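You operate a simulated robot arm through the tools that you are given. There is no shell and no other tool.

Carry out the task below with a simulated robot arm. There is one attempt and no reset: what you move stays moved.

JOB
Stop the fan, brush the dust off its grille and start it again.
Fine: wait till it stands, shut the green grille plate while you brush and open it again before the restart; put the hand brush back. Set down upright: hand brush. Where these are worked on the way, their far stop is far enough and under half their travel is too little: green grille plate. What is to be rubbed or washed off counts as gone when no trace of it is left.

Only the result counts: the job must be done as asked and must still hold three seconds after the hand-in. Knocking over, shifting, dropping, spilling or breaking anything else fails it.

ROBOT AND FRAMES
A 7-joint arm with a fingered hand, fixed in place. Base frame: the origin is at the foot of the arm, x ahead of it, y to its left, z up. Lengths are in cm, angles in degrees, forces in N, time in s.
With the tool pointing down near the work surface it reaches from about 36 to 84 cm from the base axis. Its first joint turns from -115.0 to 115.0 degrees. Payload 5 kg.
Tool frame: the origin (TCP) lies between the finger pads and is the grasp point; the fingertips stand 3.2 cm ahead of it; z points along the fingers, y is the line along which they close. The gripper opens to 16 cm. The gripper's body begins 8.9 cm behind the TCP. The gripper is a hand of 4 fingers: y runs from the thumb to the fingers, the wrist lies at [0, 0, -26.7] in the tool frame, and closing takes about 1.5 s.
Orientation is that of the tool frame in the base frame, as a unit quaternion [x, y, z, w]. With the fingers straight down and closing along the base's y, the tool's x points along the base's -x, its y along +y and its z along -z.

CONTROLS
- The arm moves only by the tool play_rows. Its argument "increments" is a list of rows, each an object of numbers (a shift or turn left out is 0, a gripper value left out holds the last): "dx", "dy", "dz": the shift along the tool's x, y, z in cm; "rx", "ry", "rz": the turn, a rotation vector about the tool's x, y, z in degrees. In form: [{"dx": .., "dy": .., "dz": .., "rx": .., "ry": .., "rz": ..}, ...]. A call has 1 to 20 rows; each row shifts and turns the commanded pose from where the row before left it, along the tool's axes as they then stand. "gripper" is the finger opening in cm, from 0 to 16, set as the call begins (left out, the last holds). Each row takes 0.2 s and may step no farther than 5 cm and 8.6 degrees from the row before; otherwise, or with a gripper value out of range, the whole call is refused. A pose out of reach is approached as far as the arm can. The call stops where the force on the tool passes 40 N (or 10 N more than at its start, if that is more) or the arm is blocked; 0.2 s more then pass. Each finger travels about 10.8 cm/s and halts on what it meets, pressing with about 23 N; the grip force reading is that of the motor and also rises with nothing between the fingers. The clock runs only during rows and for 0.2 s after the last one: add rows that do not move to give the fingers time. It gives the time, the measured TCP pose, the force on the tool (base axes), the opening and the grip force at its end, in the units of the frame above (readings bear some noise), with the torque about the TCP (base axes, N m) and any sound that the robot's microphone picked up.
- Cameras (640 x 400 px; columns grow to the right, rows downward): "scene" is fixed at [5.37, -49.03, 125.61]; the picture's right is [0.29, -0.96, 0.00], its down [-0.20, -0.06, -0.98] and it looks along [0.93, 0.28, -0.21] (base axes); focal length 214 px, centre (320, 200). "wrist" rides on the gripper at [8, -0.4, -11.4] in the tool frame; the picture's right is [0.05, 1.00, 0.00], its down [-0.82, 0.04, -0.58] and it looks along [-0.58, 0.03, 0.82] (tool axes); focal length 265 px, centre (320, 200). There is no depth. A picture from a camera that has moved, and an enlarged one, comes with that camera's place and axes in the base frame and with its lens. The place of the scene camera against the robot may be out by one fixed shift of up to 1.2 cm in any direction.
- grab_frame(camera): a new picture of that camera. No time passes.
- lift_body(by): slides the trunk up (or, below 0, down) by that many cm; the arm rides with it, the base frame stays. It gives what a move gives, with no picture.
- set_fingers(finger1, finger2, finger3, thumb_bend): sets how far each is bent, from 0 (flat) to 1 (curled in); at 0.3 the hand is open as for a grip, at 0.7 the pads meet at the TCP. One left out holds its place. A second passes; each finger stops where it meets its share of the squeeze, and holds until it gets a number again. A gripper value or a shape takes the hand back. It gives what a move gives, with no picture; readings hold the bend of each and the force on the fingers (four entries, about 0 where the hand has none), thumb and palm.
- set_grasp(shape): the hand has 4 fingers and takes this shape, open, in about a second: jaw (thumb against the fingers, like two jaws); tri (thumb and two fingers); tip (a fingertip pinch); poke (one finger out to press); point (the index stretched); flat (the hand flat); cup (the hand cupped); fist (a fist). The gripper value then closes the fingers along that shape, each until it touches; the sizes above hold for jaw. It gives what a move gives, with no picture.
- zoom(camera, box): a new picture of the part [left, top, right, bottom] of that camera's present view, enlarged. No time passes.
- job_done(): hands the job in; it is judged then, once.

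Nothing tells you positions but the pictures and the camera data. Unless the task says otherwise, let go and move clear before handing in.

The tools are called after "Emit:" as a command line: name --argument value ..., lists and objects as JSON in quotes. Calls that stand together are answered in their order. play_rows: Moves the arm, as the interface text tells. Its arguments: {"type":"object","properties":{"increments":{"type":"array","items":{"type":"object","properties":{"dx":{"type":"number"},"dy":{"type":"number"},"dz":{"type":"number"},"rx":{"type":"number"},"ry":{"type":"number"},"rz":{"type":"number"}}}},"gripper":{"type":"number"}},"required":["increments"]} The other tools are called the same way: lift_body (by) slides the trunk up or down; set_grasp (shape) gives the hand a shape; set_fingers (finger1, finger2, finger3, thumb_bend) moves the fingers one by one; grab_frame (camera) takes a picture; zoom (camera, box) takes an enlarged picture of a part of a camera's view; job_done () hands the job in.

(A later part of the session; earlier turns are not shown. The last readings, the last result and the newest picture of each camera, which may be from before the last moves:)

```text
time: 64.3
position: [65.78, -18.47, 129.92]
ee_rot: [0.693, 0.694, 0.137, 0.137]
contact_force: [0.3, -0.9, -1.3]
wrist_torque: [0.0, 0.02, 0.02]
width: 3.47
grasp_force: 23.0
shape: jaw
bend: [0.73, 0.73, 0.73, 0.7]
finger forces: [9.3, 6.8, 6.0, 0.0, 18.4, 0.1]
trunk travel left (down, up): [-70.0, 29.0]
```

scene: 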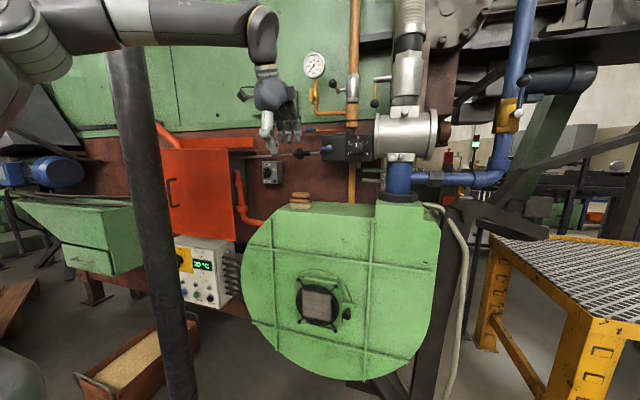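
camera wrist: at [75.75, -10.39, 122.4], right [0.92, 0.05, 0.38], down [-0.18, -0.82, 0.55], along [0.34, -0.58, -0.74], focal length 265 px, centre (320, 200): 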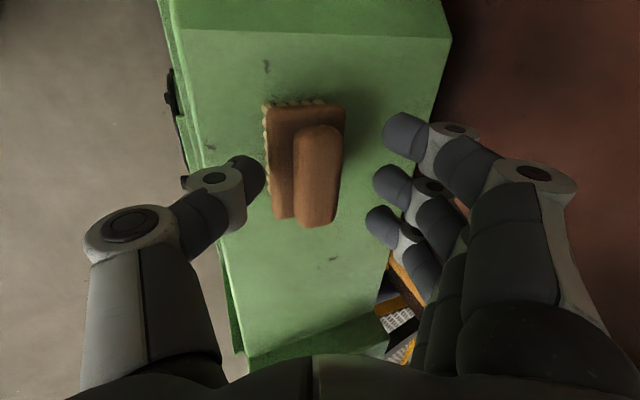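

Emit:
play_rows --increments '[{"dx": -4.3, "dy": -0.31, "dz": -2.29}, {"dx": -4.3, "dy": -0.31, "dz": -2.29}, {"dx": -4.3, "dy": -0.31, "dz": -2.29}, {"dx": -4.3, "dy": -0.31, "dz": -2.29}, {"dx": -4.3, "dy": -0.31, "dz": -2.29}, {"rx": -7.57}, {"rx": -7.57}, {"rx": -7.57}, {"rx": -7.57}, {"rx": -7.57}, {"rx": -7.57}, {}]'

Emit:
grab_frame --camera "scene"

Emit:
grab_frame --camera "wrist"

```text
time: 66.9
position: [65.11, -21.11, 131.15]
ee_rot: [0.586, 0.588, 0.394, 0.395]
contact_force: [-0.2, 0.3, -0.9]
wrist_torque: [0.02, 0.06, 0.01]
width: 3.41
grasp_force: 22.8
shape: jaw
bend: [0.73, 0.73, 0.73, 0.7]
finger forces: [11.5, 6.7, 5.8, 0.1, 18.7, 0.0]
out of reach, approached as far as the arm can: row 1, 2, 3, 4, 5
trunk travel left (down, up): [-70.0, 29.0]
```

```text
taken
```

scene: 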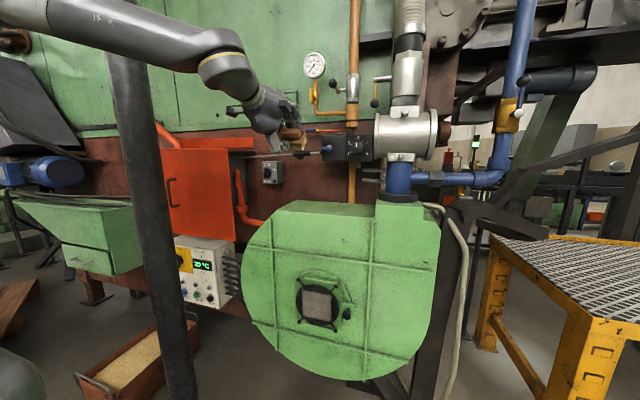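

```text
taken
camera wrist: at [54.34, -13.1, 135.02], right [0.38, 0.05, 0.93], down [-0.52, -0.82, 0.26], along [0.77, -0.58, -0.28], focal length 265 px, centre (320, 200)
```

wrist: 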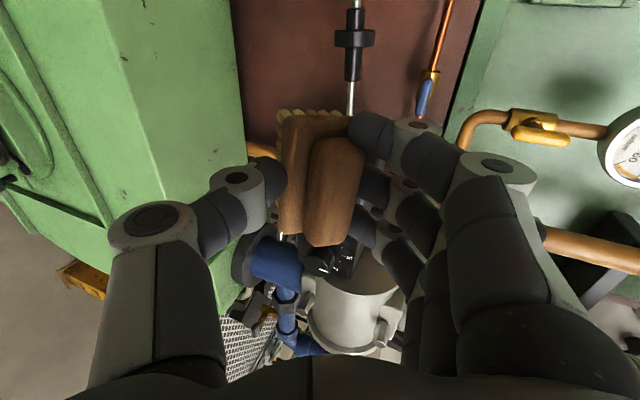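

The sideways move was out of reach at the steep pitch, but the hand is now pitched 22° down at (65, -21, 131). I'll move right again with this easier pitch and then begin rolling the hand over.

Emit:
play_rows --increments '[{"dx": -3.8, "dy": 0.36, "dz": -1.23}, {"dx": -3.8, "dy": 0.36, "dz": -1.23}, {"dx": -3.8, "dy": 0.36, "dz": -1.23}, {"dx": -3.8, "dy": 0.36, "dz": -1.23}, {"dx": -3.8, "dy": 0.36, "dz": -1.23}, {}]'

Emit:
play_rows --increments '[{"rz": -8.2}, {"rz": -8.2}, {"rz": -8.2}, {"rz": -8.2}, {"rz": -8.2}, {"rz": -8.2}, {"rz": -8.2}, {"rz": -8.2}, {"rz": -8.2}, {"rz": -8.2}, {"rz": -8.2}]'

```text
time: 68.3
position: [60.51, -40.12, 135.35]
ee_rot: [0.586, 0.588, 0.395, 0.395]
contact_force: [1.0, 1.1, -0.9]
wrist_torque: [-0.01, 0.05, -0.08]
width: 3.44
grasp_force: 23.1
shape: jaw
bend: [0.73, 0.73, 0.73, 0.7]
finger forces: [10.0, 6.8, 5.6, 0.0, 18.8, 0.0]
trunk travel left (down, up): [-70.0, 29.0]
```

```text
time: 70.7
position: [60.15, -40.17, 135.19]
ee_rot: [-0.003, 0.831, -0.002, 0.557]
contact_force: [-0.2, 0.4, -1.1]
wrist_torque: [0.0, 0.06, 0.0]
width: 3.44
grasp_force: 22.6
shape: jaw
bend: [0.73, 0.73, 0.73, 0.7]
finger forces: [10.4, 7.0, 5.8, 0.0, 18.4, 0.0]
trunk travel left (down, up): [-70.0, 29.0]
```

Both moves worked. I'll continue the roll by another 90°.

Emit:
play_rows --increments '[{"rz": -8.2}, {"rz": -8.2}, {"rz": -8.2}, {"rz": -8.2}, {"rz": -8.2}, {"rz": -8.2}, {"rz": -8.2}, {"rz": -8.2}, {"rz": -8.2}, {"rz": -8.2}, {"rz": -7.6}]'

Emit:
grab_frame --camera "scene"

Emit:
grab_frame --camera "wrist"

```text
time: 73.1
position: [60.17, -40.17, 135.19]
ee_rot: [0.587, -0.587, 0.394, -0.395]
contact_force: [-0.3, -0.5, -1.4]
wrist_torque: [0.01, 0.06, 0.02]
width: 3.4
grasp_force: 22.8
shape: jaw
bend: [0.73, 0.73, 0.73, 0.7]
finger forces: [10.1, 7.4, 6.2, 0.0, 18.1, 0.0]
trunk travel left (down, up): [-70.0, 29.0]
```

```text
taken
```

scene: 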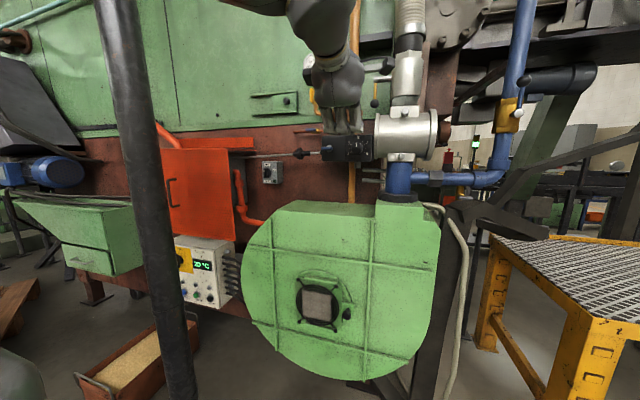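

```text
taken
camera wrist: at [49.74, -48.16, 139.87], right [-0.38, -0.05, -0.92], down [-0.55, 0.81, 0.18], along [0.74, 0.58, -0.34], focal length 265 px, centre (320, 200)
```

wrist: 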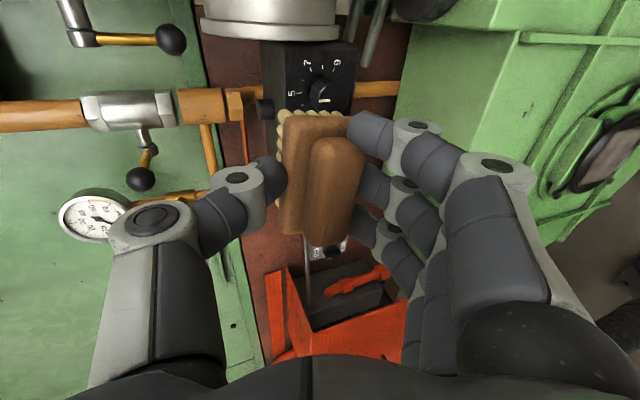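

The roll worked, and the bristles should now face the housing with the thumb on top. I'll lower the trunk toward the grille in two steps.

Emit:
lift_body --by -40

Emit:
lift_body --by -22

Emit:
grab_frame --camera "scene"

Emit:
grab_frame --camera "wrist"

```text
time: 77.0
position: [60.2, -40.16, 95.26]
ee_rot: [-0.586, 0.587, -0.394, 0.395]
contact_force: [-0.5, -0.8, -1.6]
wrist_torque: [0.02, 0.02, 0.0]
width: 3.4
grasp_force: 23.2
shape: jaw
bend: [0.73, 0.73, 0.73, 0.7]
finger forces: [9.9, 7.3, 6.0, 0.0, 17.9, 0.0]
trunk travel left (down, up): [-30.0, 69.0]
```

```text
time: 79.3
position: [60.18, -40.12, 73.38]
ee_rot: [-0.586, 0.587, -0.394, 0.395]
contact_force: [-0.8, -0.8, -0.9]
wrist_torque: [0.03, 0.02, -0.01]
width: 3.37
grasp_force: 23.1
shape: jaw
bend: [0.73, 0.73, 0.73, 0.7]
finger forces: [9.7, 7.5, 6.0, 0.0, 17.9, 0.0]
trunk travel left (down, up): [-8.0, 91.0]
```

```text
taken
```

scene: 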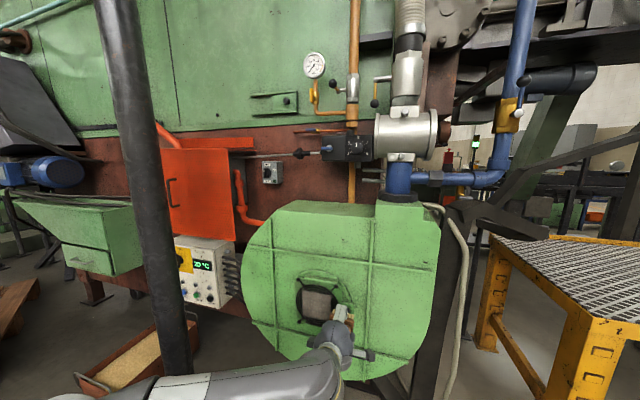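

```text
taken
camera wrist: at [49.73, -48.15, 77.86], right [-0.38, -0.05, -0.92], down [-0.55, 0.81, 0.18], along [0.74, 0.58, -0.33], focal length 265 px, centre (320, 200)
```

wrist: 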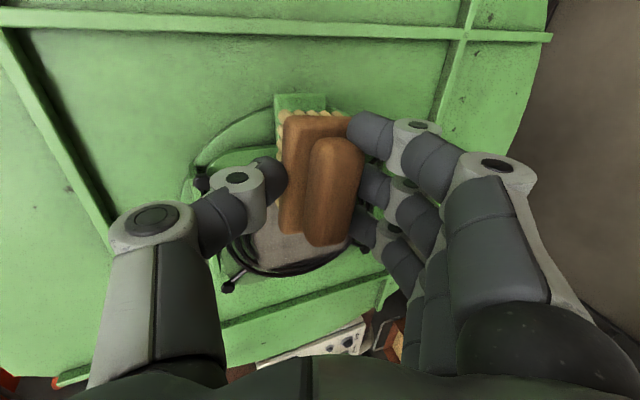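

Emit:
zoom --camera "scene" --box '[280, 255, 390, 345]'

Emit:
zoom --camera "wrist" --box '[170, 70, 430, 310]'

```text
4.44 times, centred on (335, 300) of scene
camera zoom: at [5.37, -49.03, 125.61], right [0.29, -0.96, 0.0], down [-0.2, -0.06, -0.98], along [0.93, 0.28, -0.21], focal length 953 px, centre (253, -244)
```

zoom: 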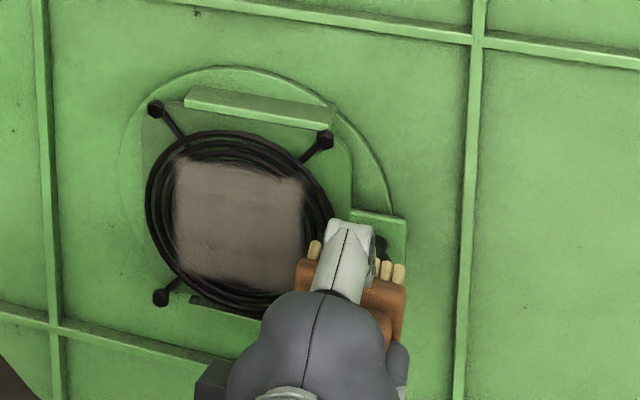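

```text
1.67 times, centred on (300, 190) of wrist
camera zoom: at [49.73, -48.15, 77.86], right [-0.38, -0.05, -0.92], down [-0.55, 0.81, 0.18], along [0.74, 0.58, -0.33], focal length 442 px, centre (353, 217)
```

zoom: 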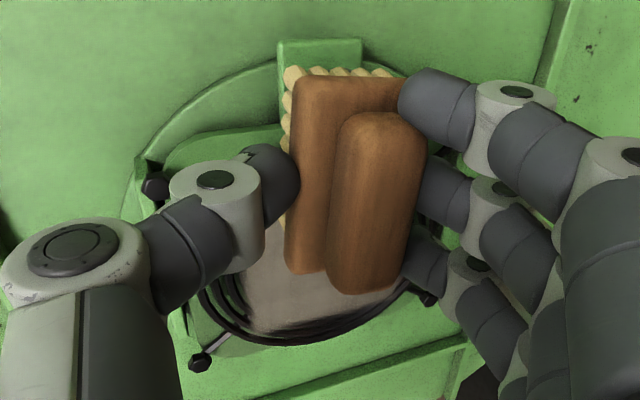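

From two wrist views the grille centre comes out at about (71, -28.6, 70), with the dust pad about 11 cm wide and 10 cm tall. The bristle tips sit about 5.4 cm ahead of the TCP, so I'll bring the brush in front of the pad.

Emit:
play_rows --increments '[{"dx": -3.07, "dy": 0.67, "dz": 0.56}, {"dx": -3.07, "dy": 0.67, "dz": 0.56}, {"dx": -3.07, "dy": 0.67, "dz": 0.56}, {}]'

Emit:
grab_frame --camera "wrist"

Emit:
zoom --camera "scene" --box '[270, 255, 390, 355]'

```text
time: 80.3
position: [60.98, -30.91, 70.64]
ee_rot: [-0.586, 0.587, -0.395, 0.395]
contact_force: [-0.2, 0.5, -1.0]
wrist_torque: [-0.02, 0.03, 0.02]
width: 3.39
grasp_force: 23.3
shape: jaw
bend: [0.73, 0.73, 0.73, 0.7]
finger forces: [9.4, 7.8, 6.2, 0.1, 18.0, 0.0]
trunk travel left (down, up): [-8.0, 91.0]
```

```text
taken
camera wrist: at [50.58, -38.96, 75.35], right [-0.38, -0.05, -0.92], down [-0.55, 0.81, 0.18], along [0.74, 0.58, -0.34], focal length 265 px, centre (320, 200)
```

wrist: 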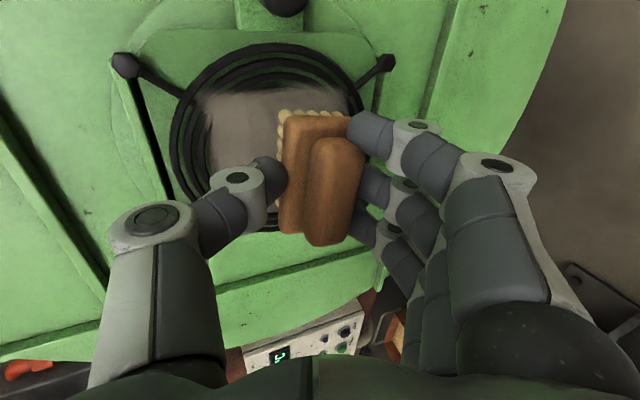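

```text
4.00 times, centred on (330, 305) of scene
camera zoom: at [5.37, -49.03, 125.61], right [0.29, -0.96, 0.0], down [-0.2, -0.06, -0.98], along [0.93, 0.28, -0.21], focal length 858 px, centre (280, -220)
```

zoom: 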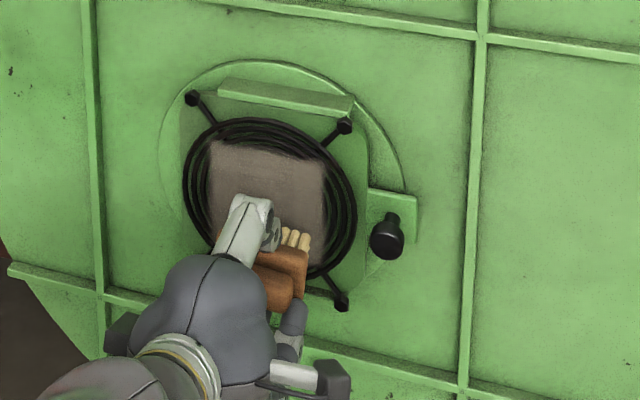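

Emit:
play_rows --increments '[{"dy": -0.38, "dz": 0.925}, {"dy": -0.38, "dz": 0.925}, {"dy": -0.3, "dz": 0.74}, {}]'

Emit:
grab_frame --camera "wrist"

Emit:
zoom --camera "scene" --box '[270, 255, 390, 355]'

```text
time: 81.3
position: [63.78, -30.82, 70.68]
ee_rot: [-0.586, 0.587, -0.394, 0.395]
contact_force: [0.4, 0.4, -0.3]
wrist_torque: [0.0, 0.03, -0.03]
width: 3.41
grasp_force: 22.9
shape: jaw
bend: [0.73, 0.73, 0.73, 0.7]
finger forces: [9.4, 7.8, 6.2, 0.0, 17.9, 0.0]
trunk travel left (down, up): [-8.0, 91.0]
```

```text
taken
camera wrist: at [53.35, -38.92, 75.34], right [-0.38, -0.05, -0.92], down [-0.55, 0.81, 0.18], along [0.74, 0.58, -0.33], focal length 265 px, centre (320, 200)
```

wrist: 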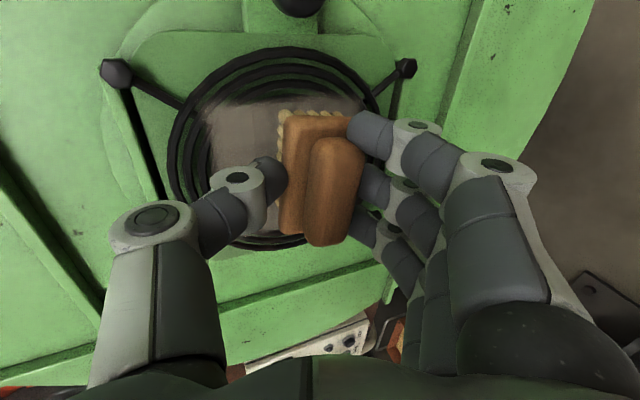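

```text
4.00 times, centred on (330, 305) of scene
camera zoom: at [5.37, -49.03, 125.61], right [0.29, -0.96, 0.0], down [-0.2, -0.06, -0.98], along [0.93, 0.28, -0.21], focal length 858 px, centre (280, -220)
```

zoom: 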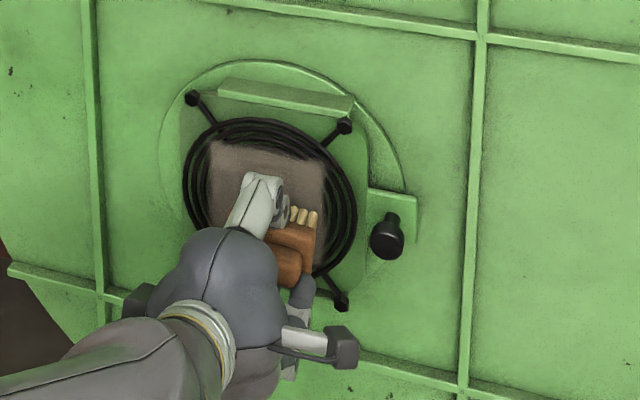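

Emit:
play_rows --increments '[{"dy": -0.15, "dz": 0.37}, {"dy": -0.15, "dz": 0.37}, {"dy": -0.15, "dz": 0.37}, {}]'

```text
time: 82.3
position: [64.94, -30.82, 70.74]
ee_rot: [-0.587, 0.587, -0.394, 0.394]
contact_force: [0.0, 0.1, -2.0]
wrist_torque: [0.0, 0.02, -0.01]
width: 3.41
grasp_force: 23.4
shape: jaw
bend: [0.73, 0.73, 0.73, 0.7]
finger forces: [9.4, 7.9, 6.3, 0.0, 18.0, 0.1]
trunk travel left (down, up): [-8.0, 91.0]
```

Emit:
play_rows --increments '[{"dy": -0.15, "dz": 0.37}, {"dy": -0.15, "dz": 0.37}, {}]'

Emit:
zoom --camera "wrist" --box '[160, 40, 420, 260]'

Emit:
zoom --camera "scene" --box '[290, 265, 370, 345]'

```text
time: 83.1
position: [65.4, -30.91, 70.91]
ee_rot: [0.587, -0.587, 0.394, -0.394]
contact_force: [-31.5, 8.2, 1.5]
wrist_torque: [0.09, 0.59, -0.31]
width: 3.64
grasp_force: 23.2
shape: jaw
bend: [0.74, 0.73, 0.73, 0.71]
finger forces: [25.6, 9.1, 7.9, 0.1, 22.2, 0.0]
trunk travel left (down, up): [-8.0, 91.0]
stopped in row 3: the force on the tool passed its limit at 41 N (the readings are from after the stop); the commanded pose is now the measured one
```

```text
1.82 times, centred on (290, 150) of wrist
camera zoom: at [55.01, -38.96, 75.44], right [-0.38, -0.05, -0.92], down [-0.55, 0.82, 0.18], along [0.74, 0.58, -0.34], focal length 483 px, centre (374, 291)
```

zoom: 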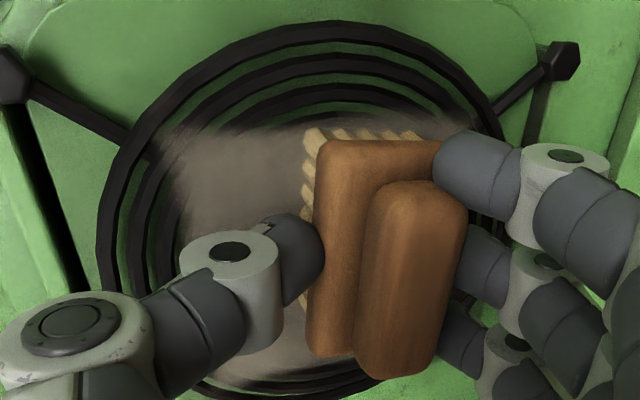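

```text
5.00 times, centred on (330, 305) of scene
camera zoom: at [5.37, -49.03, 125.61], right [0.29, -0.96, 0.0], down [-0.2, -0.06, -0.98], along [0.93, 0.28, -0.21], focal length 1072 px, centre (270, -325)
```

zoom: 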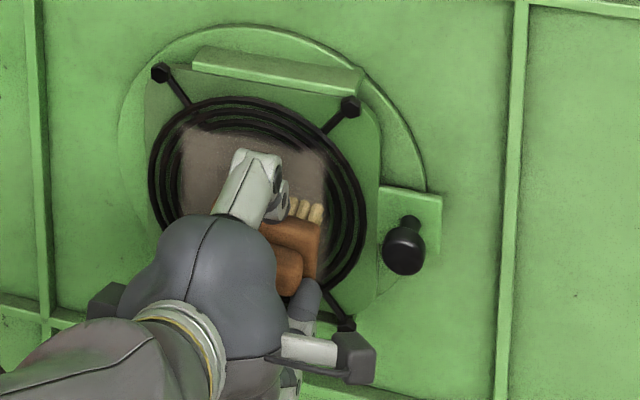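

The bristles meet the grille at TCP x ≈ 65.2. I'll ease the pressure a little and make a first upward stroke.

Emit:
play_rows --increments '[{"dy": 0.06, "dz": -0.14}, {}]'

Emit:
play_rows --increments '[{"dy": -0.925, "dz": -0.38}, {"dy": -0.925, "dz": -0.38}, {"dy": -0.925, "dz": -0.38}]'

Emit:
zoom --camera "wrist" --box '[160, 40, 420, 260]'

Emit:
zoom --camera "scene" --box '[290, 265, 370, 345]'

```text
time: 83.7
position: [65.32, -30.96, 70.82]
ee_rot: [-0.587, 0.587, -0.394, 0.394]
contact_force: [-23.8, 4.4, 2.8]
wrist_torque: [0.01, 0.39, -0.26]
width: 3.61
grasp_force: 23.0
shape: jaw
bend: [0.74, 0.73, 0.73, 0.71]
finger forces: [21.3, 8.6, 7.4, 0.0, 22.9, 0.0]
trunk travel left (down, up): [-8.0, 91.0]
```

```text
time: 84.5
position: [65.35, -31.05, 73.62]
ee_rot: [-0.587, 0.588, -0.394, 0.394]
contact_force: [-24.7, -1.0, -10.1]
wrist_torque: [0.13, 0.94, -0.48]
width: 3.57
grasp_force: 22.8
shape: jaw
bend: [0.73, 0.73, 0.73, 0.71]
finger forces: [25.6, 10.8, 9.2, 0.0, 15.6, 0.1]
trunk travel left (down, up): [-8.0, 91.0]
```

```text
1.82 times, centred on (290, 150) of wrist
camera zoom: at [55.03, -39.04, 78.22], right [-0.38, -0.05, -0.92], down [-0.55, 0.82, 0.18], along [0.74, 0.58, -0.34], focal length 483 px, centre (374, 291)
```

zoom: 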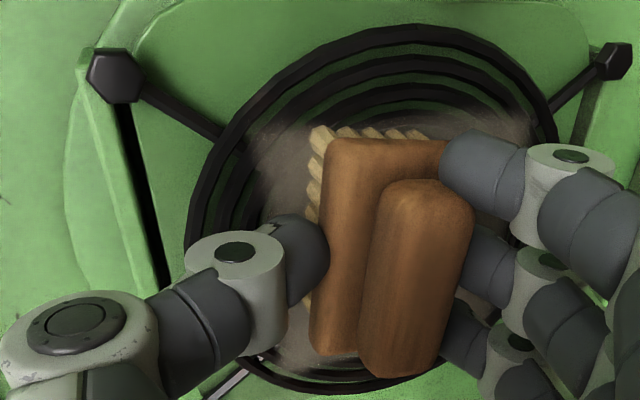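

```text
5.00 times, centred on (330, 305) of scene
camera zoom: at [5.37, -49.03, 125.61], right [0.29, -0.96, 0.0], down [-0.2, -0.06, -0.98], along [0.93, 0.28, -0.21], focal length 1072 px, centre (270, -325)
```

zoom: 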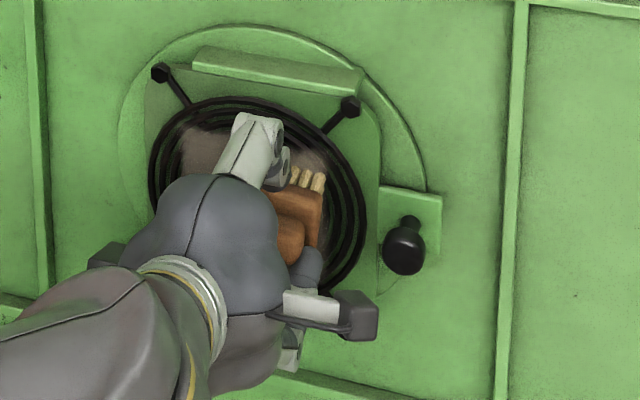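

The dust is coming away where the brush passed. I'll continue the stroke upward with slightly less pressure.

Emit:
play_rows --increments '[{"dy": -0.89, "dz": -0.47}, {"dy": -0.925, "dz": -0.38}, {"dy": -0.925, "dz": -0.38}, {"dy": -0.925, "dz": -0.38}]'

Emit:
zoom --camera "wrist" --box '[160, 40, 420, 260]'

Emit:
zoom --camera "scene" --box '[290, 265, 370, 345]'

```text
time: 85.5
position: [65.37, -30.85, 77.58]
ee_rot: [0.588, -0.587, 0.393, -0.394]
contact_force: [-10.8, 1.3, -5.1]
wrist_torque: [0.09, 0.36, -0.23]
width: 3.5
grasp_force: 23.1
shape: jaw
bend: [0.73, 0.73, 0.73, 0.71]
finger forces: [16.2, 9.4, 7.9, 0.0, 18.1, 0.0]
trunk travel left (down, up): [-8.0, 91.0]
```

```text
1.82 times, centred on (290, 150) of wrist
camera zoom: at [54.99, -38.97, 82.25], right [-0.38, -0.05, -0.92], down [-0.55, 0.81, 0.18], along [0.74, 0.58, -0.34], focal length 483 px, centre (374, 291)
```

zoom: 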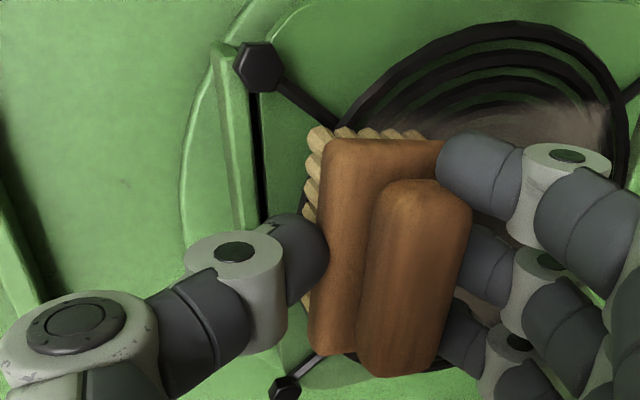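

```text
5.00 times, centred on (330, 305) of scene
camera zoom: at [5.37, -49.03, 125.61], right [0.29, -0.96, 0.0], down [-0.2, -0.06, -0.98], along [0.93, 0.28, -0.21], focal length 1072 px, centre (270, -325)
```

zoom: 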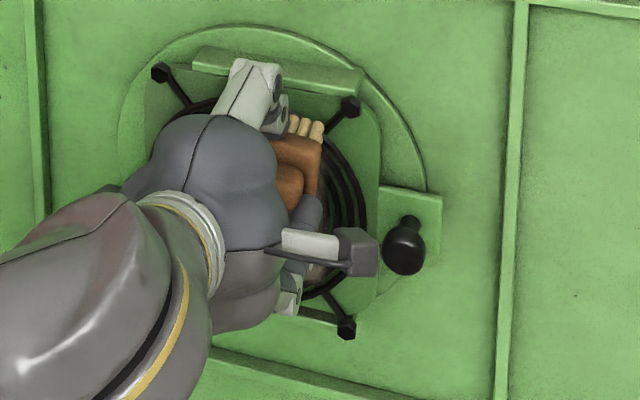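

Emit:
play_rows --increments '[{"dy": 0.925, "dz": 0.38}, {"dy": 0.925, "dz": 0.38}, {"dy": 0.925, "dz": 0.38}, {"dy": 0.925, "dz": 0.38}, {"dy": 0.925, "dz": 0.38}, {"dy": 0.925, "dz": 0.38}, {"dy": 0.925, "dz": 0.38}, {"dy": 0.925, "dz": 0.38}, {"dy": 0.925, "dz": 0.38}, {"dy": 0.925, "dz": 0.38}, {"dy": 0.925, "dz": 0.38}, {"dy": 0.925, "dz": 0.38}, {"dy": 0.925, "dz": 0.38}]'

Emit:
zoom --camera "wrist" --box '[160, 40, 420, 260]'

Emit:
zoom --camera "scene" --box '[290, 265, 370, 345]'

```text
time: 88.3
position: [65.41, -30.97, 64.75]
ee_rot: [0.587, -0.587, 0.393, -0.395]
contact_force: [-6.1, 0.6, 0.8]
wrist_torque: [-0.03, -0.03, -0.15]
width: 3.51
grasp_force: 23.1
shape: jaw
bend: [0.73, 0.73, 0.73, 0.71]
finger forces: [12.7, 8.8, 7.5, 0.0, 22.4, 0.1]
trunk travel left (down, up): [-8.0, 91.0]
```

```text
1.82 times, centred on (290, 150) of wrist
camera zoom: at [54.9, -38.98, 69.33], right [-0.38, -0.05, -0.92], down [-0.55, 0.81, 0.18], along [0.74, 0.58, -0.34], focal length 483 px, centre (374, 291)
```

zoom: 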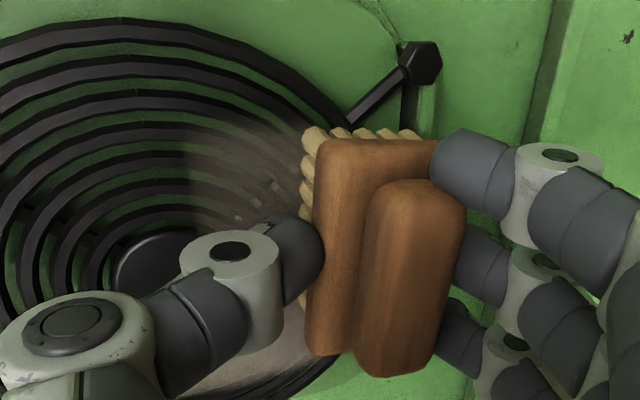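

```text
5.00 times, centred on (330, 305) of scene
camera zoom: at [5.37, -49.03, 125.61], right [0.29, -0.96, 0.0], down [-0.2, -0.06, -0.98], along [0.93, 0.28, -0.21], focal length 1072 px, centre (270, -325)
```

zoom: 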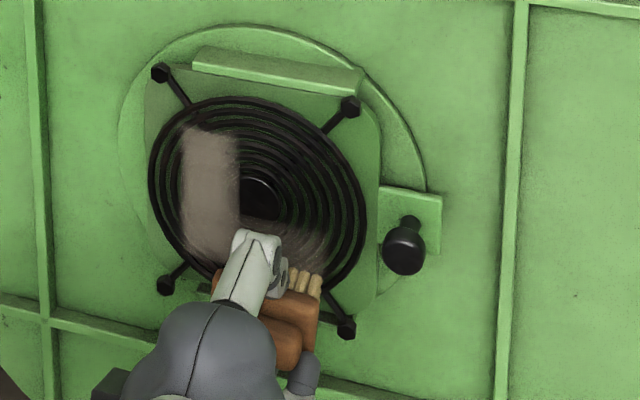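

The right part of the pad is gone apart from some haze low down. I'll make another upward pass over the same column.

Emit:
play_rows --increments '[{"dx": 0.5, "dy": -0.04, "dz": 0.09}, {"dy": -0.925, "dz": -0.38}, {"dy": -0.925, "dz": -0.38}, {"dy": -0.925, "dz": -0.38}, {"dy": -0.925, "dz": -0.38}, {"dy": -0.925, "dz": -0.38}, {"dy": 0.925, "dz": 0.38}, {"dy": 0.925, "dz": 0.38}, {"dy": 0.925, "dz": 0.38}, {"dy": 0.925, "dz": 0.38}, {"dy": 0.925, "dz": 0.38}, {"dy": 0.925, "dz": 0.38}]'

Emit:
zoom --camera "scene" --box '[290, 265, 370, 345]'

Emit:
zoom --camera "wrist" --box '[160, 40, 420, 260]'

```text
time: 90.9
position: [65.44, -31.46, 63.71]
ee_rot: [0.587, -0.586, 0.394, -0.395]
contact_force: [-23.8, -0.2, 6.4]
wrist_torque: [-0.05, -0.05, -0.21]
width: 3.57
grasp_force: 22.4
shape: jaw
bend: [0.73, 0.73, 0.73, 0.71]
finger forces: [16.8, 9.7, 8.9, 0.1, 29.1, 0.0]
trunk travel left (down, up): [-8.0, 91.0]
```

```text
5.00 times, centred on (330, 305) of scene
camera zoom: at [5.37, -49.03, 125.61], right [0.29, -0.96, 0.0], down [-0.2, -0.06, -0.98], along [0.93, 0.28, -0.21], focal length 1072 px, centre (270, -325)
```

zoom: 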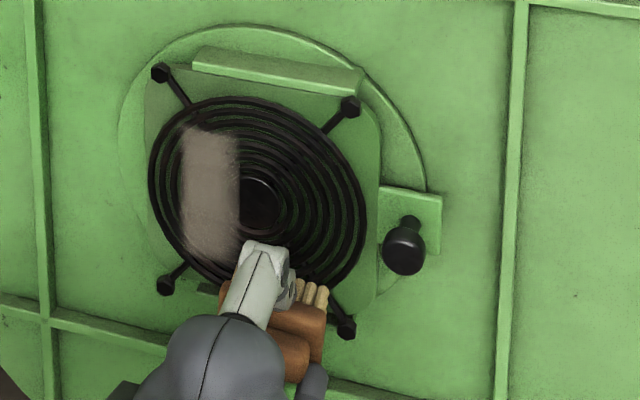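

```text
1.82 times, centred on (290, 150) of wrist
camera zoom: at [55.0, -39.5, 68.42], right [-0.38, -0.05, -0.92], down [-0.55, 0.81, 0.18], along [0.74, 0.58, -0.34], focal length 483 px, centre (374, 291)
```

zoom: 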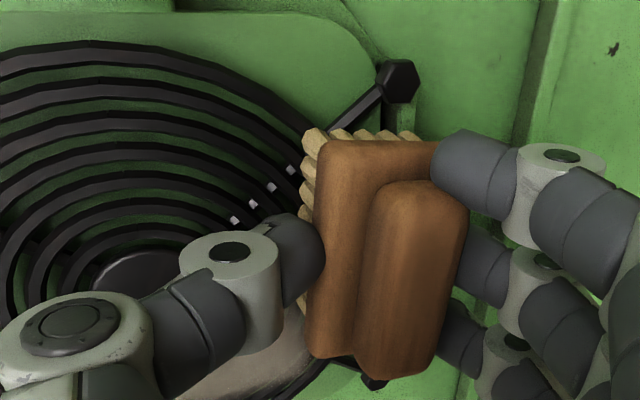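

The right column is clean. I'll shift left over the remaining strip and stroke it up and down.

Emit:
play_rows --increments '[{"dy": -1.1, "dz": -0.55}, {"dx": -1.25}, {"dx": -1.25}, {"dx": -1.25}, {"dx": -1.25}, {"dy": -0.925, "dz": -0.38}, {"dy": -0.925, "dz": -0.38}, {"dy": -0.925, "dz": -0.38}, {"dy": -0.925, "dz": -0.38}, {"dy": -0.925, "dz": -0.38}, {"dy": -0.925, "dz": -0.38}, {"dy": -0.925, "dz": -0.38}, {"dy": -0.925, "dz": -0.38}, {"dy": -0.925, "dz": -0.38}, {"dy": -0.925, "dz": -0.38}, {"dy": -0.925, "dz": -0.38}, {"dy": -0.925, "dz": -0.38}]'

Emit:
zoom --camera "scene" --box '[290, 265, 370, 345]'

```text
time: 94.5
position: [65.42, -26.4, 76.84]
ee_rot: [0.588, -0.587, 0.393, -0.395]
contact_force: [-7.6, 0.3, -3.8]
wrist_torque: [0.06, 0.21, -0.26]
width: 3.49
grasp_force: 23.7
shape: jaw
bend: [0.73, 0.72, 0.73, 0.71]
finger forces: [14.5, 9.5, 8.0, 0.1, 19.9, 0.0]
trunk travel left (down, up): [-8.0, 91.0]
```

```text
5.00 times, centred on (330, 305) of scene
camera zoom: at [5.37, -49.03, 125.61], right [0.29, -0.96, 0.0], down [-0.2, -0.06, -0.98], along [0.93, 0.28, -0.21], focal length 1072 px, centre (270, -325)
```

zoom: 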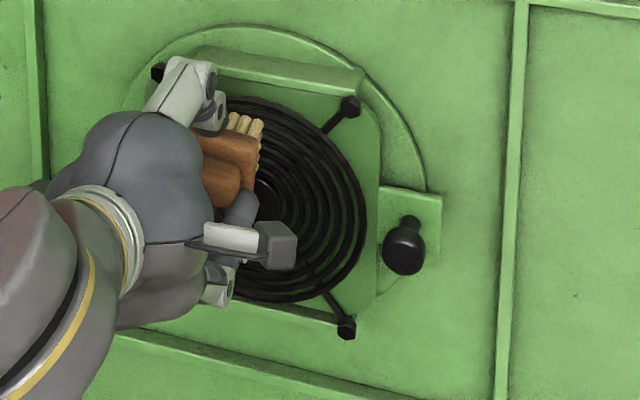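

Emit:
play_rows --increments '[{"dy": 0.91, "dz": 0.42}, {"dy": 0.925, "dz": 0.38}, {"dy": 0.925, "dz": 0.38}, {"dy": 0.925, "dz": 0.38}, {"dy": 0.925, "dz": 0.38}, {"dy": 0.925, "dz": 0.38}, {"dy": 0.925, "dz": 0.38}, {"dy": 0.925, "dz": 0.38}, {"dy": 0.925, "dz": 0.38}, {"dy": 0.925, "dz": 0.38}, {"dy": 0.925, "dz": 0.38}, {"dy": 0.925, "dz": 0.38}, {"dy": 0.925, "dz": 0.38}]'

Emit:
zoom --camera "scene" --box '[290, 265, 370, 345]'

Emit:
zoom --camera "wrist" --box '[100, 20, 420, 260]'

```text
time: 97.3
position: [65.41, -26.53, 64.06]
ee_rot: [-0.586, 0.587, -0.395, 0.396]
contact_force: [-20.6, 1.0, 7.6]
wrist_torque: [-0.2, 0.15, -0.47]
width: 3.52
grasp_force: 22.8
shape: jaw
bend: [0.74, 0.72, 0.73, 0.71]
finger forces: [21.9, 8.3, 7.1, 0.1, 26.3, 0.0]
trunk travel left (down, up): [-8.0, 91.0]
```

```text
5.00 times, centred on (330, 305) of scene
camera zoom: at [5.37, -49.03, 125.61], right [0.29, -0.96, 0.0], down [-0.2, -0.06, -0.98], along [0.93, 0.28, -0.21], focal length 1072 px, centre (270, -325)
```

zoom: 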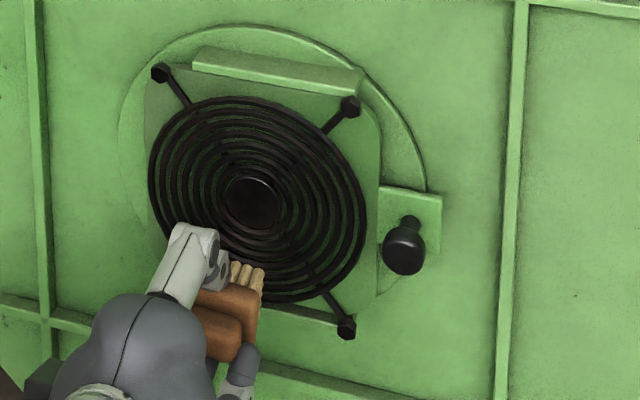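

```text
1.67 times, centred on (260, 140) of wrist
camera zoom: at [54.93, -34.49, 68.71], right [-0.38, -0.05, -0.93], down [-0.55, 0.82, 0.18], along [0.75, 0.58, -0.34], focal length 442 px, centre (420, 300)
```

zoom: 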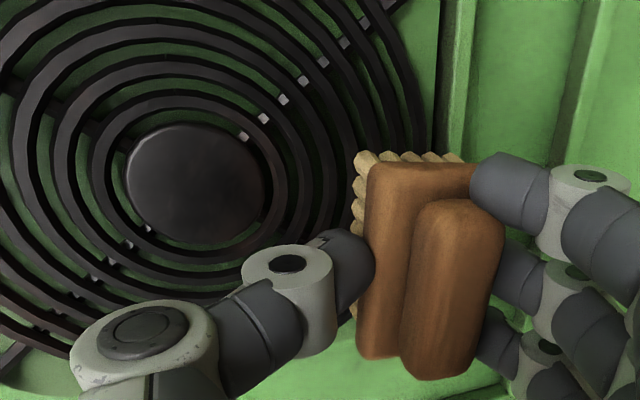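

The pad looks gone. To be sure of the lower and left edges, I'll make one more pass slightly further left before inspecting.

Emit:
play_rows --increments '[{"dx": -0.4, "dy": -0.9, "dz": -0.47}, {"dx": -0.4, "dy": -0.925, "dz": -0.38}, {"dy": -0.925, "dz": -0.38}, {"dy": -0.925, "dz": -0.38}, {"dy": -0.925, "dz": -0.38}, {"dy": -0.925, "dz": -0.38}, {"dy": -0.925, "dz": -0.38}, {"dy": -0.925, "dz": -0.38}, {"dy": -0.925, "dz": -0.38}, {"dy": -0.925, "dz": -0.38}, {"dy": -0.925, "dz": -0.38}, {"dy": -0.925, "dz": -0.38}, {"dy": -0.925, "dz": -0.38}]'

Emit:
play_rows --increments '[{"dx": 1.3}, {"dx": 1.3}, {"dy": 0.925, "dz": 0.38}, {"dy": 0.925, "dz": 0.38}, {"dy": 0.925, "dz": 0.38}, {"dy": 0.925, "dz": 0.38}, {"dy": 0.925, "dz": 0.38}, {"dy": 0.925, "dz": 0.38}, {"dy": 0.925, "dz": 0.38}, {"dy": 0.925, "dz": 0.38}, {"dy": 0.925, "dz": 0.38}, {"dy": 0.925, "dz": 0.38}, {"dy": 0.925, "dz": 0.38}]'

Emit:
zoom --camera "scene" --box '[290, 265, 370, 345]'

```text
time: 100.1
position: [65.31, -25.57, 76.89]
ee_rot: [0.587, -0.587, 0.393, -0.396]
contact_force: [-6.0, -0.4, -3.5]
wrist_torque: [0.06, 0.09, -0.17]
width: 3.44
grasp_force: 22.8
shape: jaw
bend: [0.73, 0.72, 0.73, 0.71]
finger forces: [12.5, 9.5, 8.2, 0.0, 19.3, 0.1]
trunk travel left (down, up): [-8.0, 91.0]
```

```text
time: 102.9
position: [65.37, -28.23, 65.97]
ee_rot: [-0.586, 0.587, -0.395, 0.395]
contact_force: [-12.3, -0.5, 3.8]
wrist_torque: [-0.15, -0.04, -0.37]
width: 3.46
grasp_force: 23.1
shape: jaw
bend: [0.73, 0.72, 0.73, 0.71]
finger forces: [17.9, 8.5, 7.7, 0.0, 24.4, 0.0]
trunk travel left (down, up): [-8.0, 91.0]
```

```text
5.00 times, centred on (330, 305) of scene
camera zoom: at [5.37, -49.03, 125.61], right [0.29, -0.96, 0.0], down [-0.2, -0.06, -0.98], along [0.93, 0.28, -0.21], focal length 1072 px, centre (270, -325)
```

zoom: 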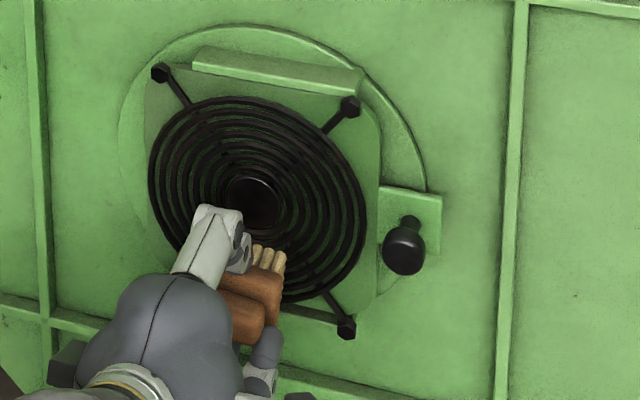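

I'll back off from the grille and look at it unobstructed.

Emit:
play_rows --increments '[{"dy": 0.57, "dz": -1.39}, {"dy": 0.57, "dz": -1.39}, {"dy": 0.57, "dz": -1.39}, {"dx": 4.0}, {"dx": 4.0}, {"dx": 4.0}, {}]'

Emit:
zoom --camera "scene" --box '[295, 270, 365, 340]'

Emit:
zoom --camera "wrist" --box '[160, 40, 440, 300]'

Emit:
grab_frame --camera "scene"

```text
time: 104.5
position: [60.8, -40.32, 66.05]
ee_rot: [0.588, -0.587, 0.393, -0.395]
contact_force: [-0.6, 0.1, -2.3]
wrist_torque: [0.0, 0.09, -0.01]
width: 3.38
grasp_force: 22.9
shape: jaw
bend: [0.73, 0.72, 0.73, 0.7]
finger forces: [10.3, 8.2, 8.1, 0.0, 18.9, 0.0]
trunk travel left (down, up): [-8.0, 91.0]
```

```text
5.71 times, centred on (330, 305) of scene
camera zoom: at [5.37, -49.03, 125.61], right [0.29, -0.96, 0.0], down [-0.2, -0.06, -0.98], along [0.93, 0.28, -0.21], focal length 1226 px, centre (263, -400)
```

zoom: 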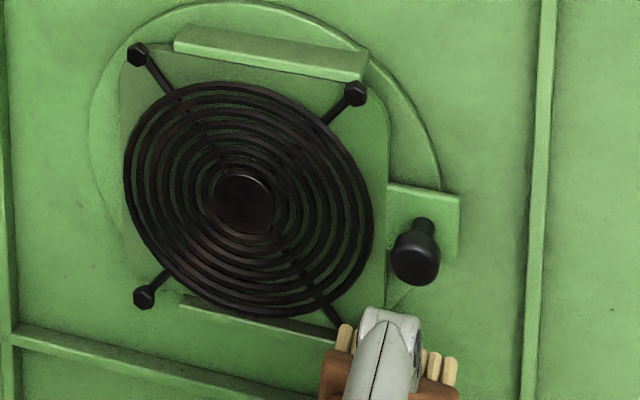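

```text
1.54 times, centred on (300, 170) of wrist
camera zoom: at [50.43, -48.37, 70.6], right [-0.38, -0.05, -0.92], down [-0.55, 0.81, 0.18], along [0.74, 0.58, -0.34], focal length 408 px, centre (351, 246)
```

zoom: 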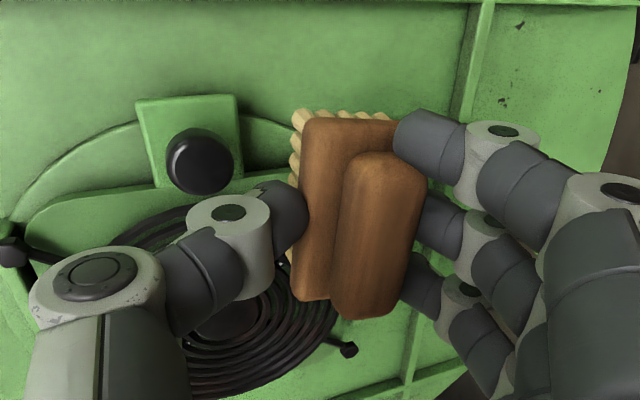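

```text
taken
```

scene: 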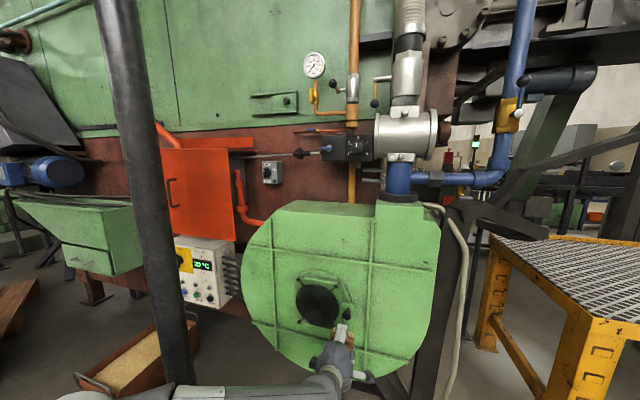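

Emit:
zoom --camera "scene" --box '[305, 278, 345, 328]'

```text
8.00 times, centred on (325, 303) of scene
camera zoom: at [5.37, -49.03, 125.61], right [0.29, -0.96, 0.0], down [-0.2, -0.06, -0.98], along [0.93, 0.28, -0.21], focal length 1716 px, centre (280, -624)
```

zoom: 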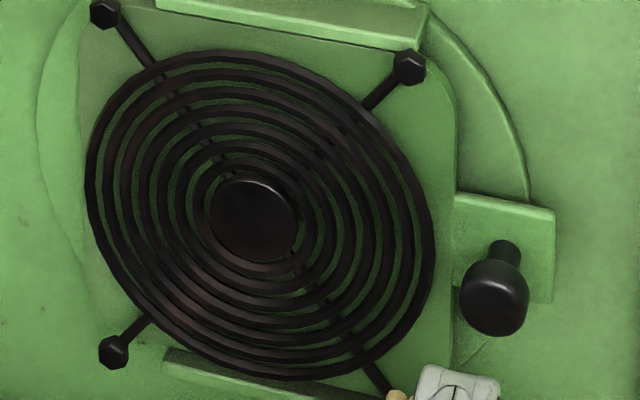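

The grille looks clear, though there is a faint brownish tint at the lower left that could be a reflection. I'll make a few extra passes over the whole grille and compare.

Emit:
play_rows --increments '[{"dx": -4.0}, {"dx": -4.0}, {"dx": -4.0}, {"dx": -2.5}, {"dy": -0.57, "dz": 1.39}, {"dy": -0.57, "dz": 1.39}, {"dy": -0.53, "dz": 1.3}, {"dy": -0.06, "dz": 0.14}]'

Emit:
play_rows --increments '[{"dy": -0.925, "dz": -0.38}, {"dy": -0.925, "dz": -0.38}, {"dy": -0.925, "dz": -0.38}, {"dy": -0.925, "dz": -0.38}, {"dy": -0.925, "dz": -0.38}, {"dy": -0.925, "dz": -0.38}, {"dy": -0.925, "dz": -0.38}, {"dy": -0.925, "dz": -0.38}, {"dy": -0.925, "dz": -0.38}, {"dy": -0.925, "dz": -0.38}, {"dy": -0.925, "dz": -0.38}]'

```text
time: 106.3
position: [65.36, -25.57, 65.83]
ee_rot: [0.588, -0.587, 0.393, -0.394]
contact_force: [-17.2, 4.1, -3.1]
wrist_torque: [0.03, 0.23, -0.27]
width: 3.47
grasp_force: 22.8
shape: jaw
bend: [0.73, 0.72, 0.73, 0.71]
finger forces: [19.2, 10.8, 9.0, 0.0, 21.0, 0.0]
trunk travel left (down, up): [-8.0, 91.0]
```

```text
time: 108.7
position: [65.47, -25.6, 76.91]
ee_rot: [-0.587, 0.588, -0.393, 0.395]
contact_force: [-8.1, -0.2, -4.8]
wrist_torque: [0.07, 0.21, -0.25]
width: 3.47
grasp_force: 22.8
shape: jaw
bend: [0.73, 0.72, 0.73, 0.71]
finger forces: [15.9, 9.8, 8.1, 0.0, 18.9, 0.1]
trunk travel left (down, up): [-8.0, 91.0]
```

Emit:
play_rows --increments '[{"dy": 0.9, "dz": 0.43}, {"dy": 0.925, "dz": 0.38}, {"dy": 0.925, "dz": 0.38}, {"dy": 0.925, "dz": 0.38}, {"dy": 0.925, "dz": 0.38}, {"dy": 0.925, "dz": 0.38}, {"dy": 0.925, "dz": 0.38}, {"dy": 0.925, "dz": 0.38}, {"dy": 0.925, "dz": 0.38}, {"dy": 0.925, "dz": 0.38}, {"dy": 0.925, "dz": 0.38}, {"dy": 0.925, "dz": 0.38}, {"dx": 1.3}, {"dx": 1.3}]'

Emit:
play_rows --increments '[{"dy": -0.925, "dz": -0.38}, {"dy": -0.925, "dz": -0.38}, {"dy": -0.925, "dz": -0.38}, {"dy": -0.925, "dz": -0.38}, {"dy": -0.925, "dz": -0.38}, {"dy": -0.925, "dz": -0.38}, {"dy": -0.925, "dz": -0.38}, {"dy": -0.925, "dz": -0.38}, {"dy": -0.925, "dz": -0.38}, {"dy": -0.925, "dz": -0.38}, {"dy": -0.925, "dz": -0.38}, {"dy": -0.925, "dz": -0.38}, {"dx": 1.5}, {"dx": 1.5}]'

Emit:
play_rows --increments '[{"dy": 0.9, "dz": 0.43}, {"dy": 0.925, "dz": 0.38}, {"dy": 0.925, "dz": 0.38}, {"dy": 0.925, "dz": 0.38}, {"dy": 0.925, "dz": 0.38}, {"dy": 0.925, "dz": 0.38}, {"dy": 0.925, "dz": 0.38}, {"dy": 0.925, "dz": 0.38}, {"dy": 0.925, "dz": 0.38}, {"dy": 0.925, "dz": 0.38}, {"dy": 0.925, "dz": 0.38}, {"dy": 0.925, "dz": 0.38}]'

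```text
time: 111.5
position: [65.42, -26.14, 64.75]
ee_rot: [0.59, -0.585, 0.392, -0.395]
contact_force: [-24.9, 6.0, 3.5]
wrist_torque: [-0.08, 0.3, -0.4]
width: 3.58
grasp_force: 23.0
shape: jaw
bend: [0.74, 0.72, 0.73, 0.71]
finger forces: [25.0, 10.3, 8.2, 0.1, 24.7, 0.0]
trunk travel left (down, up): [-8.0, 91.0]
stopped in row 13: the force on the tool passed its limit at 41 N (the readings are from after the stop); the commanded pose is now the measured one
```

```text
time: 114.3
position: [65.56, -27.46, 76.95]
ee_rot: [0.591, -0.583, 0.391, -0.397]
contact_force: [-24.4, 5.1, -0.8]
wrist_torque: [0.12, 0.54, -0.31]
width: 3.56
grasp_force: 23.4
shape: jaw
bend: [0.74, 0.72, 0.73, 0.71]
finger forces: [21.6, 9.9, 9.7, 0.0, 21.3, 0.0]
trunk travel left (down, up): [-8.0, 91.0]
stopped in row 14: the force on the tool passed its limit at 40 N (the readings are from after the stop); the commanded pose is now the measured one
```

```text
time: 116.5
position: [65.39, -27.65, 67.34]
ee_rot: [0.589, -0.583, 0.393, -0.397]
contact_force: [-30.8, 5.9, 4.3]
wrist_torque: [-0.04, 0.41, -0.48]
width: 3.61
grasp_force: 22.7
shape: jaw
bend: [0.74, 0.72, 0.73, 0.72]
finger forces: [26.9, 9.9, 9.0, 0.1, 24.8, 0.1]
trunk travel left (down, up): [-8.0, 91.0]
stopped in row 10: the force on the tool passed its limit at 40 N (the readings are from after the stop); the commanded pose is now the measured one
```

Pressure is creeping up, so I'll ease off a bit and finish with a pass over the right column.

Emit:
play_rows --increments '[{"dy": 0.08, "dz": -0.2}, {"dy": 0.04, "dz": -0.1}, {"dx": 1.2}, {"dx": 1.2}, {"dx": 1.1}, {"dy": 0.925, "dz": 0.38}, {"dy": 0.925, "dz": 0.38}, {"dy": -0.925, "dz": -0.38}, {"dy": -0.925, "dz": -0.38}, {"dy": -0.925, "dz": -0.38}, {"dy": -0.925, "dz": -0.38}, {"dy": -0.925, "dz": -0.38}, {"dy": -0.925, "dz": -0.38}, {"dy": -0.925, "dz": -0.38}, {"dy": -0.925, "dz": -0.38}, {"dy": -0.925, "dz": -0.38}, {"dy": -0.925, "dz": -0.38}]'

Emit:
play_rows --increments '[{"dy": 0.57, "dz": -1.39}, {"dy": 0.57, "dz": -1.39}, {"dy": 0.57, "dz": -1.39}, {"dx": 4.0}, {"dx": 4.0}, {}]'

Emit:
zoom --camera "scene" --box '[305, 278, 345, 328]'

Emit:
zoom --camera "wrist" --box '[160, 40, 440, 300]'

```text
time: 120.1
position: [65.23, -31.15, 74.98]
ee_rot: [0.59, -0.584, 0.392, -0.396]
contact_force: [-8.0, -0.3, -4.5]
wrist_torque: [0.1, 0.2, -0.27]
width: 3.48
grasp_force: 23.3
shape: jaw
bend: [0.73, 0.72, 0.73, 0.71]
finger forces: [14.7, 10.5, 8.8, 0.1, 19.1, 0.1]
trunk travel left (down, up): [-8.0, 91.0]
```

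```text
time: 121.5
position: [61.08, -39.1, 75.28]
ee_rot: [0.59, -0.584, 0.391, -0.396]
contact_force: [-0.1, -0.1, -1.1]
wrist_torque: [-0.01, 0.03, 0.01]
width: 3.4
grasp_force: 23.0
shape: jaw
bend: [0.73, 0.72, 0.73, 0.71]
finger forces: [8.9, 8.6, 8.7, 0.1, 18.1, 0.0]
trunk travel left (down, up): [-8.0, 91.0]
```

```text
8.00 times, centred on (325, 303) of scene
camera zoom: at [5.37, -49.03, 125.61], right [0.29, -0.96, 0.0], down [-0.2, -0.06, -0.98], along [0.93, 0.28, -0.21], focal length 1716 px, centre (280, -624)
```

zoom: 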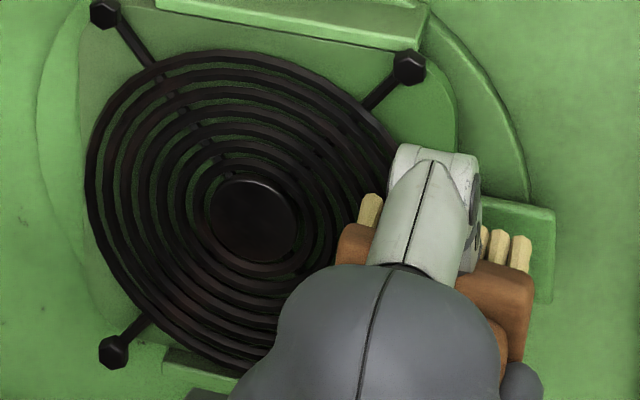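

```text
1.54 times, centred on (300, 170) of wrist
camera zoom: at [50.62, -47.39, 79.93], right [-0.38, -0.06, -0.92], down [-0.56, 0.81, 0.18], along [0.74, 0.59, -0.34], focal length 408 px, centre (351, 246)
```

zoom: 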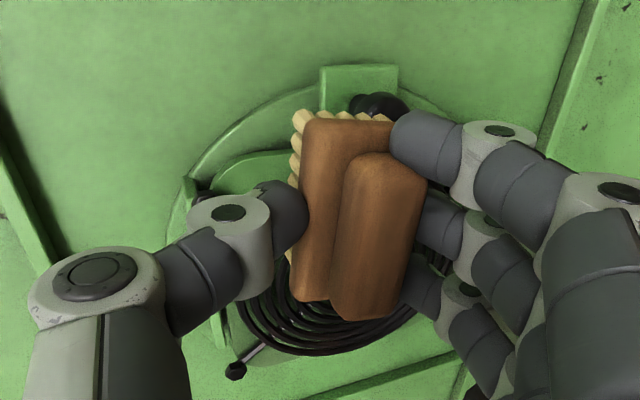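

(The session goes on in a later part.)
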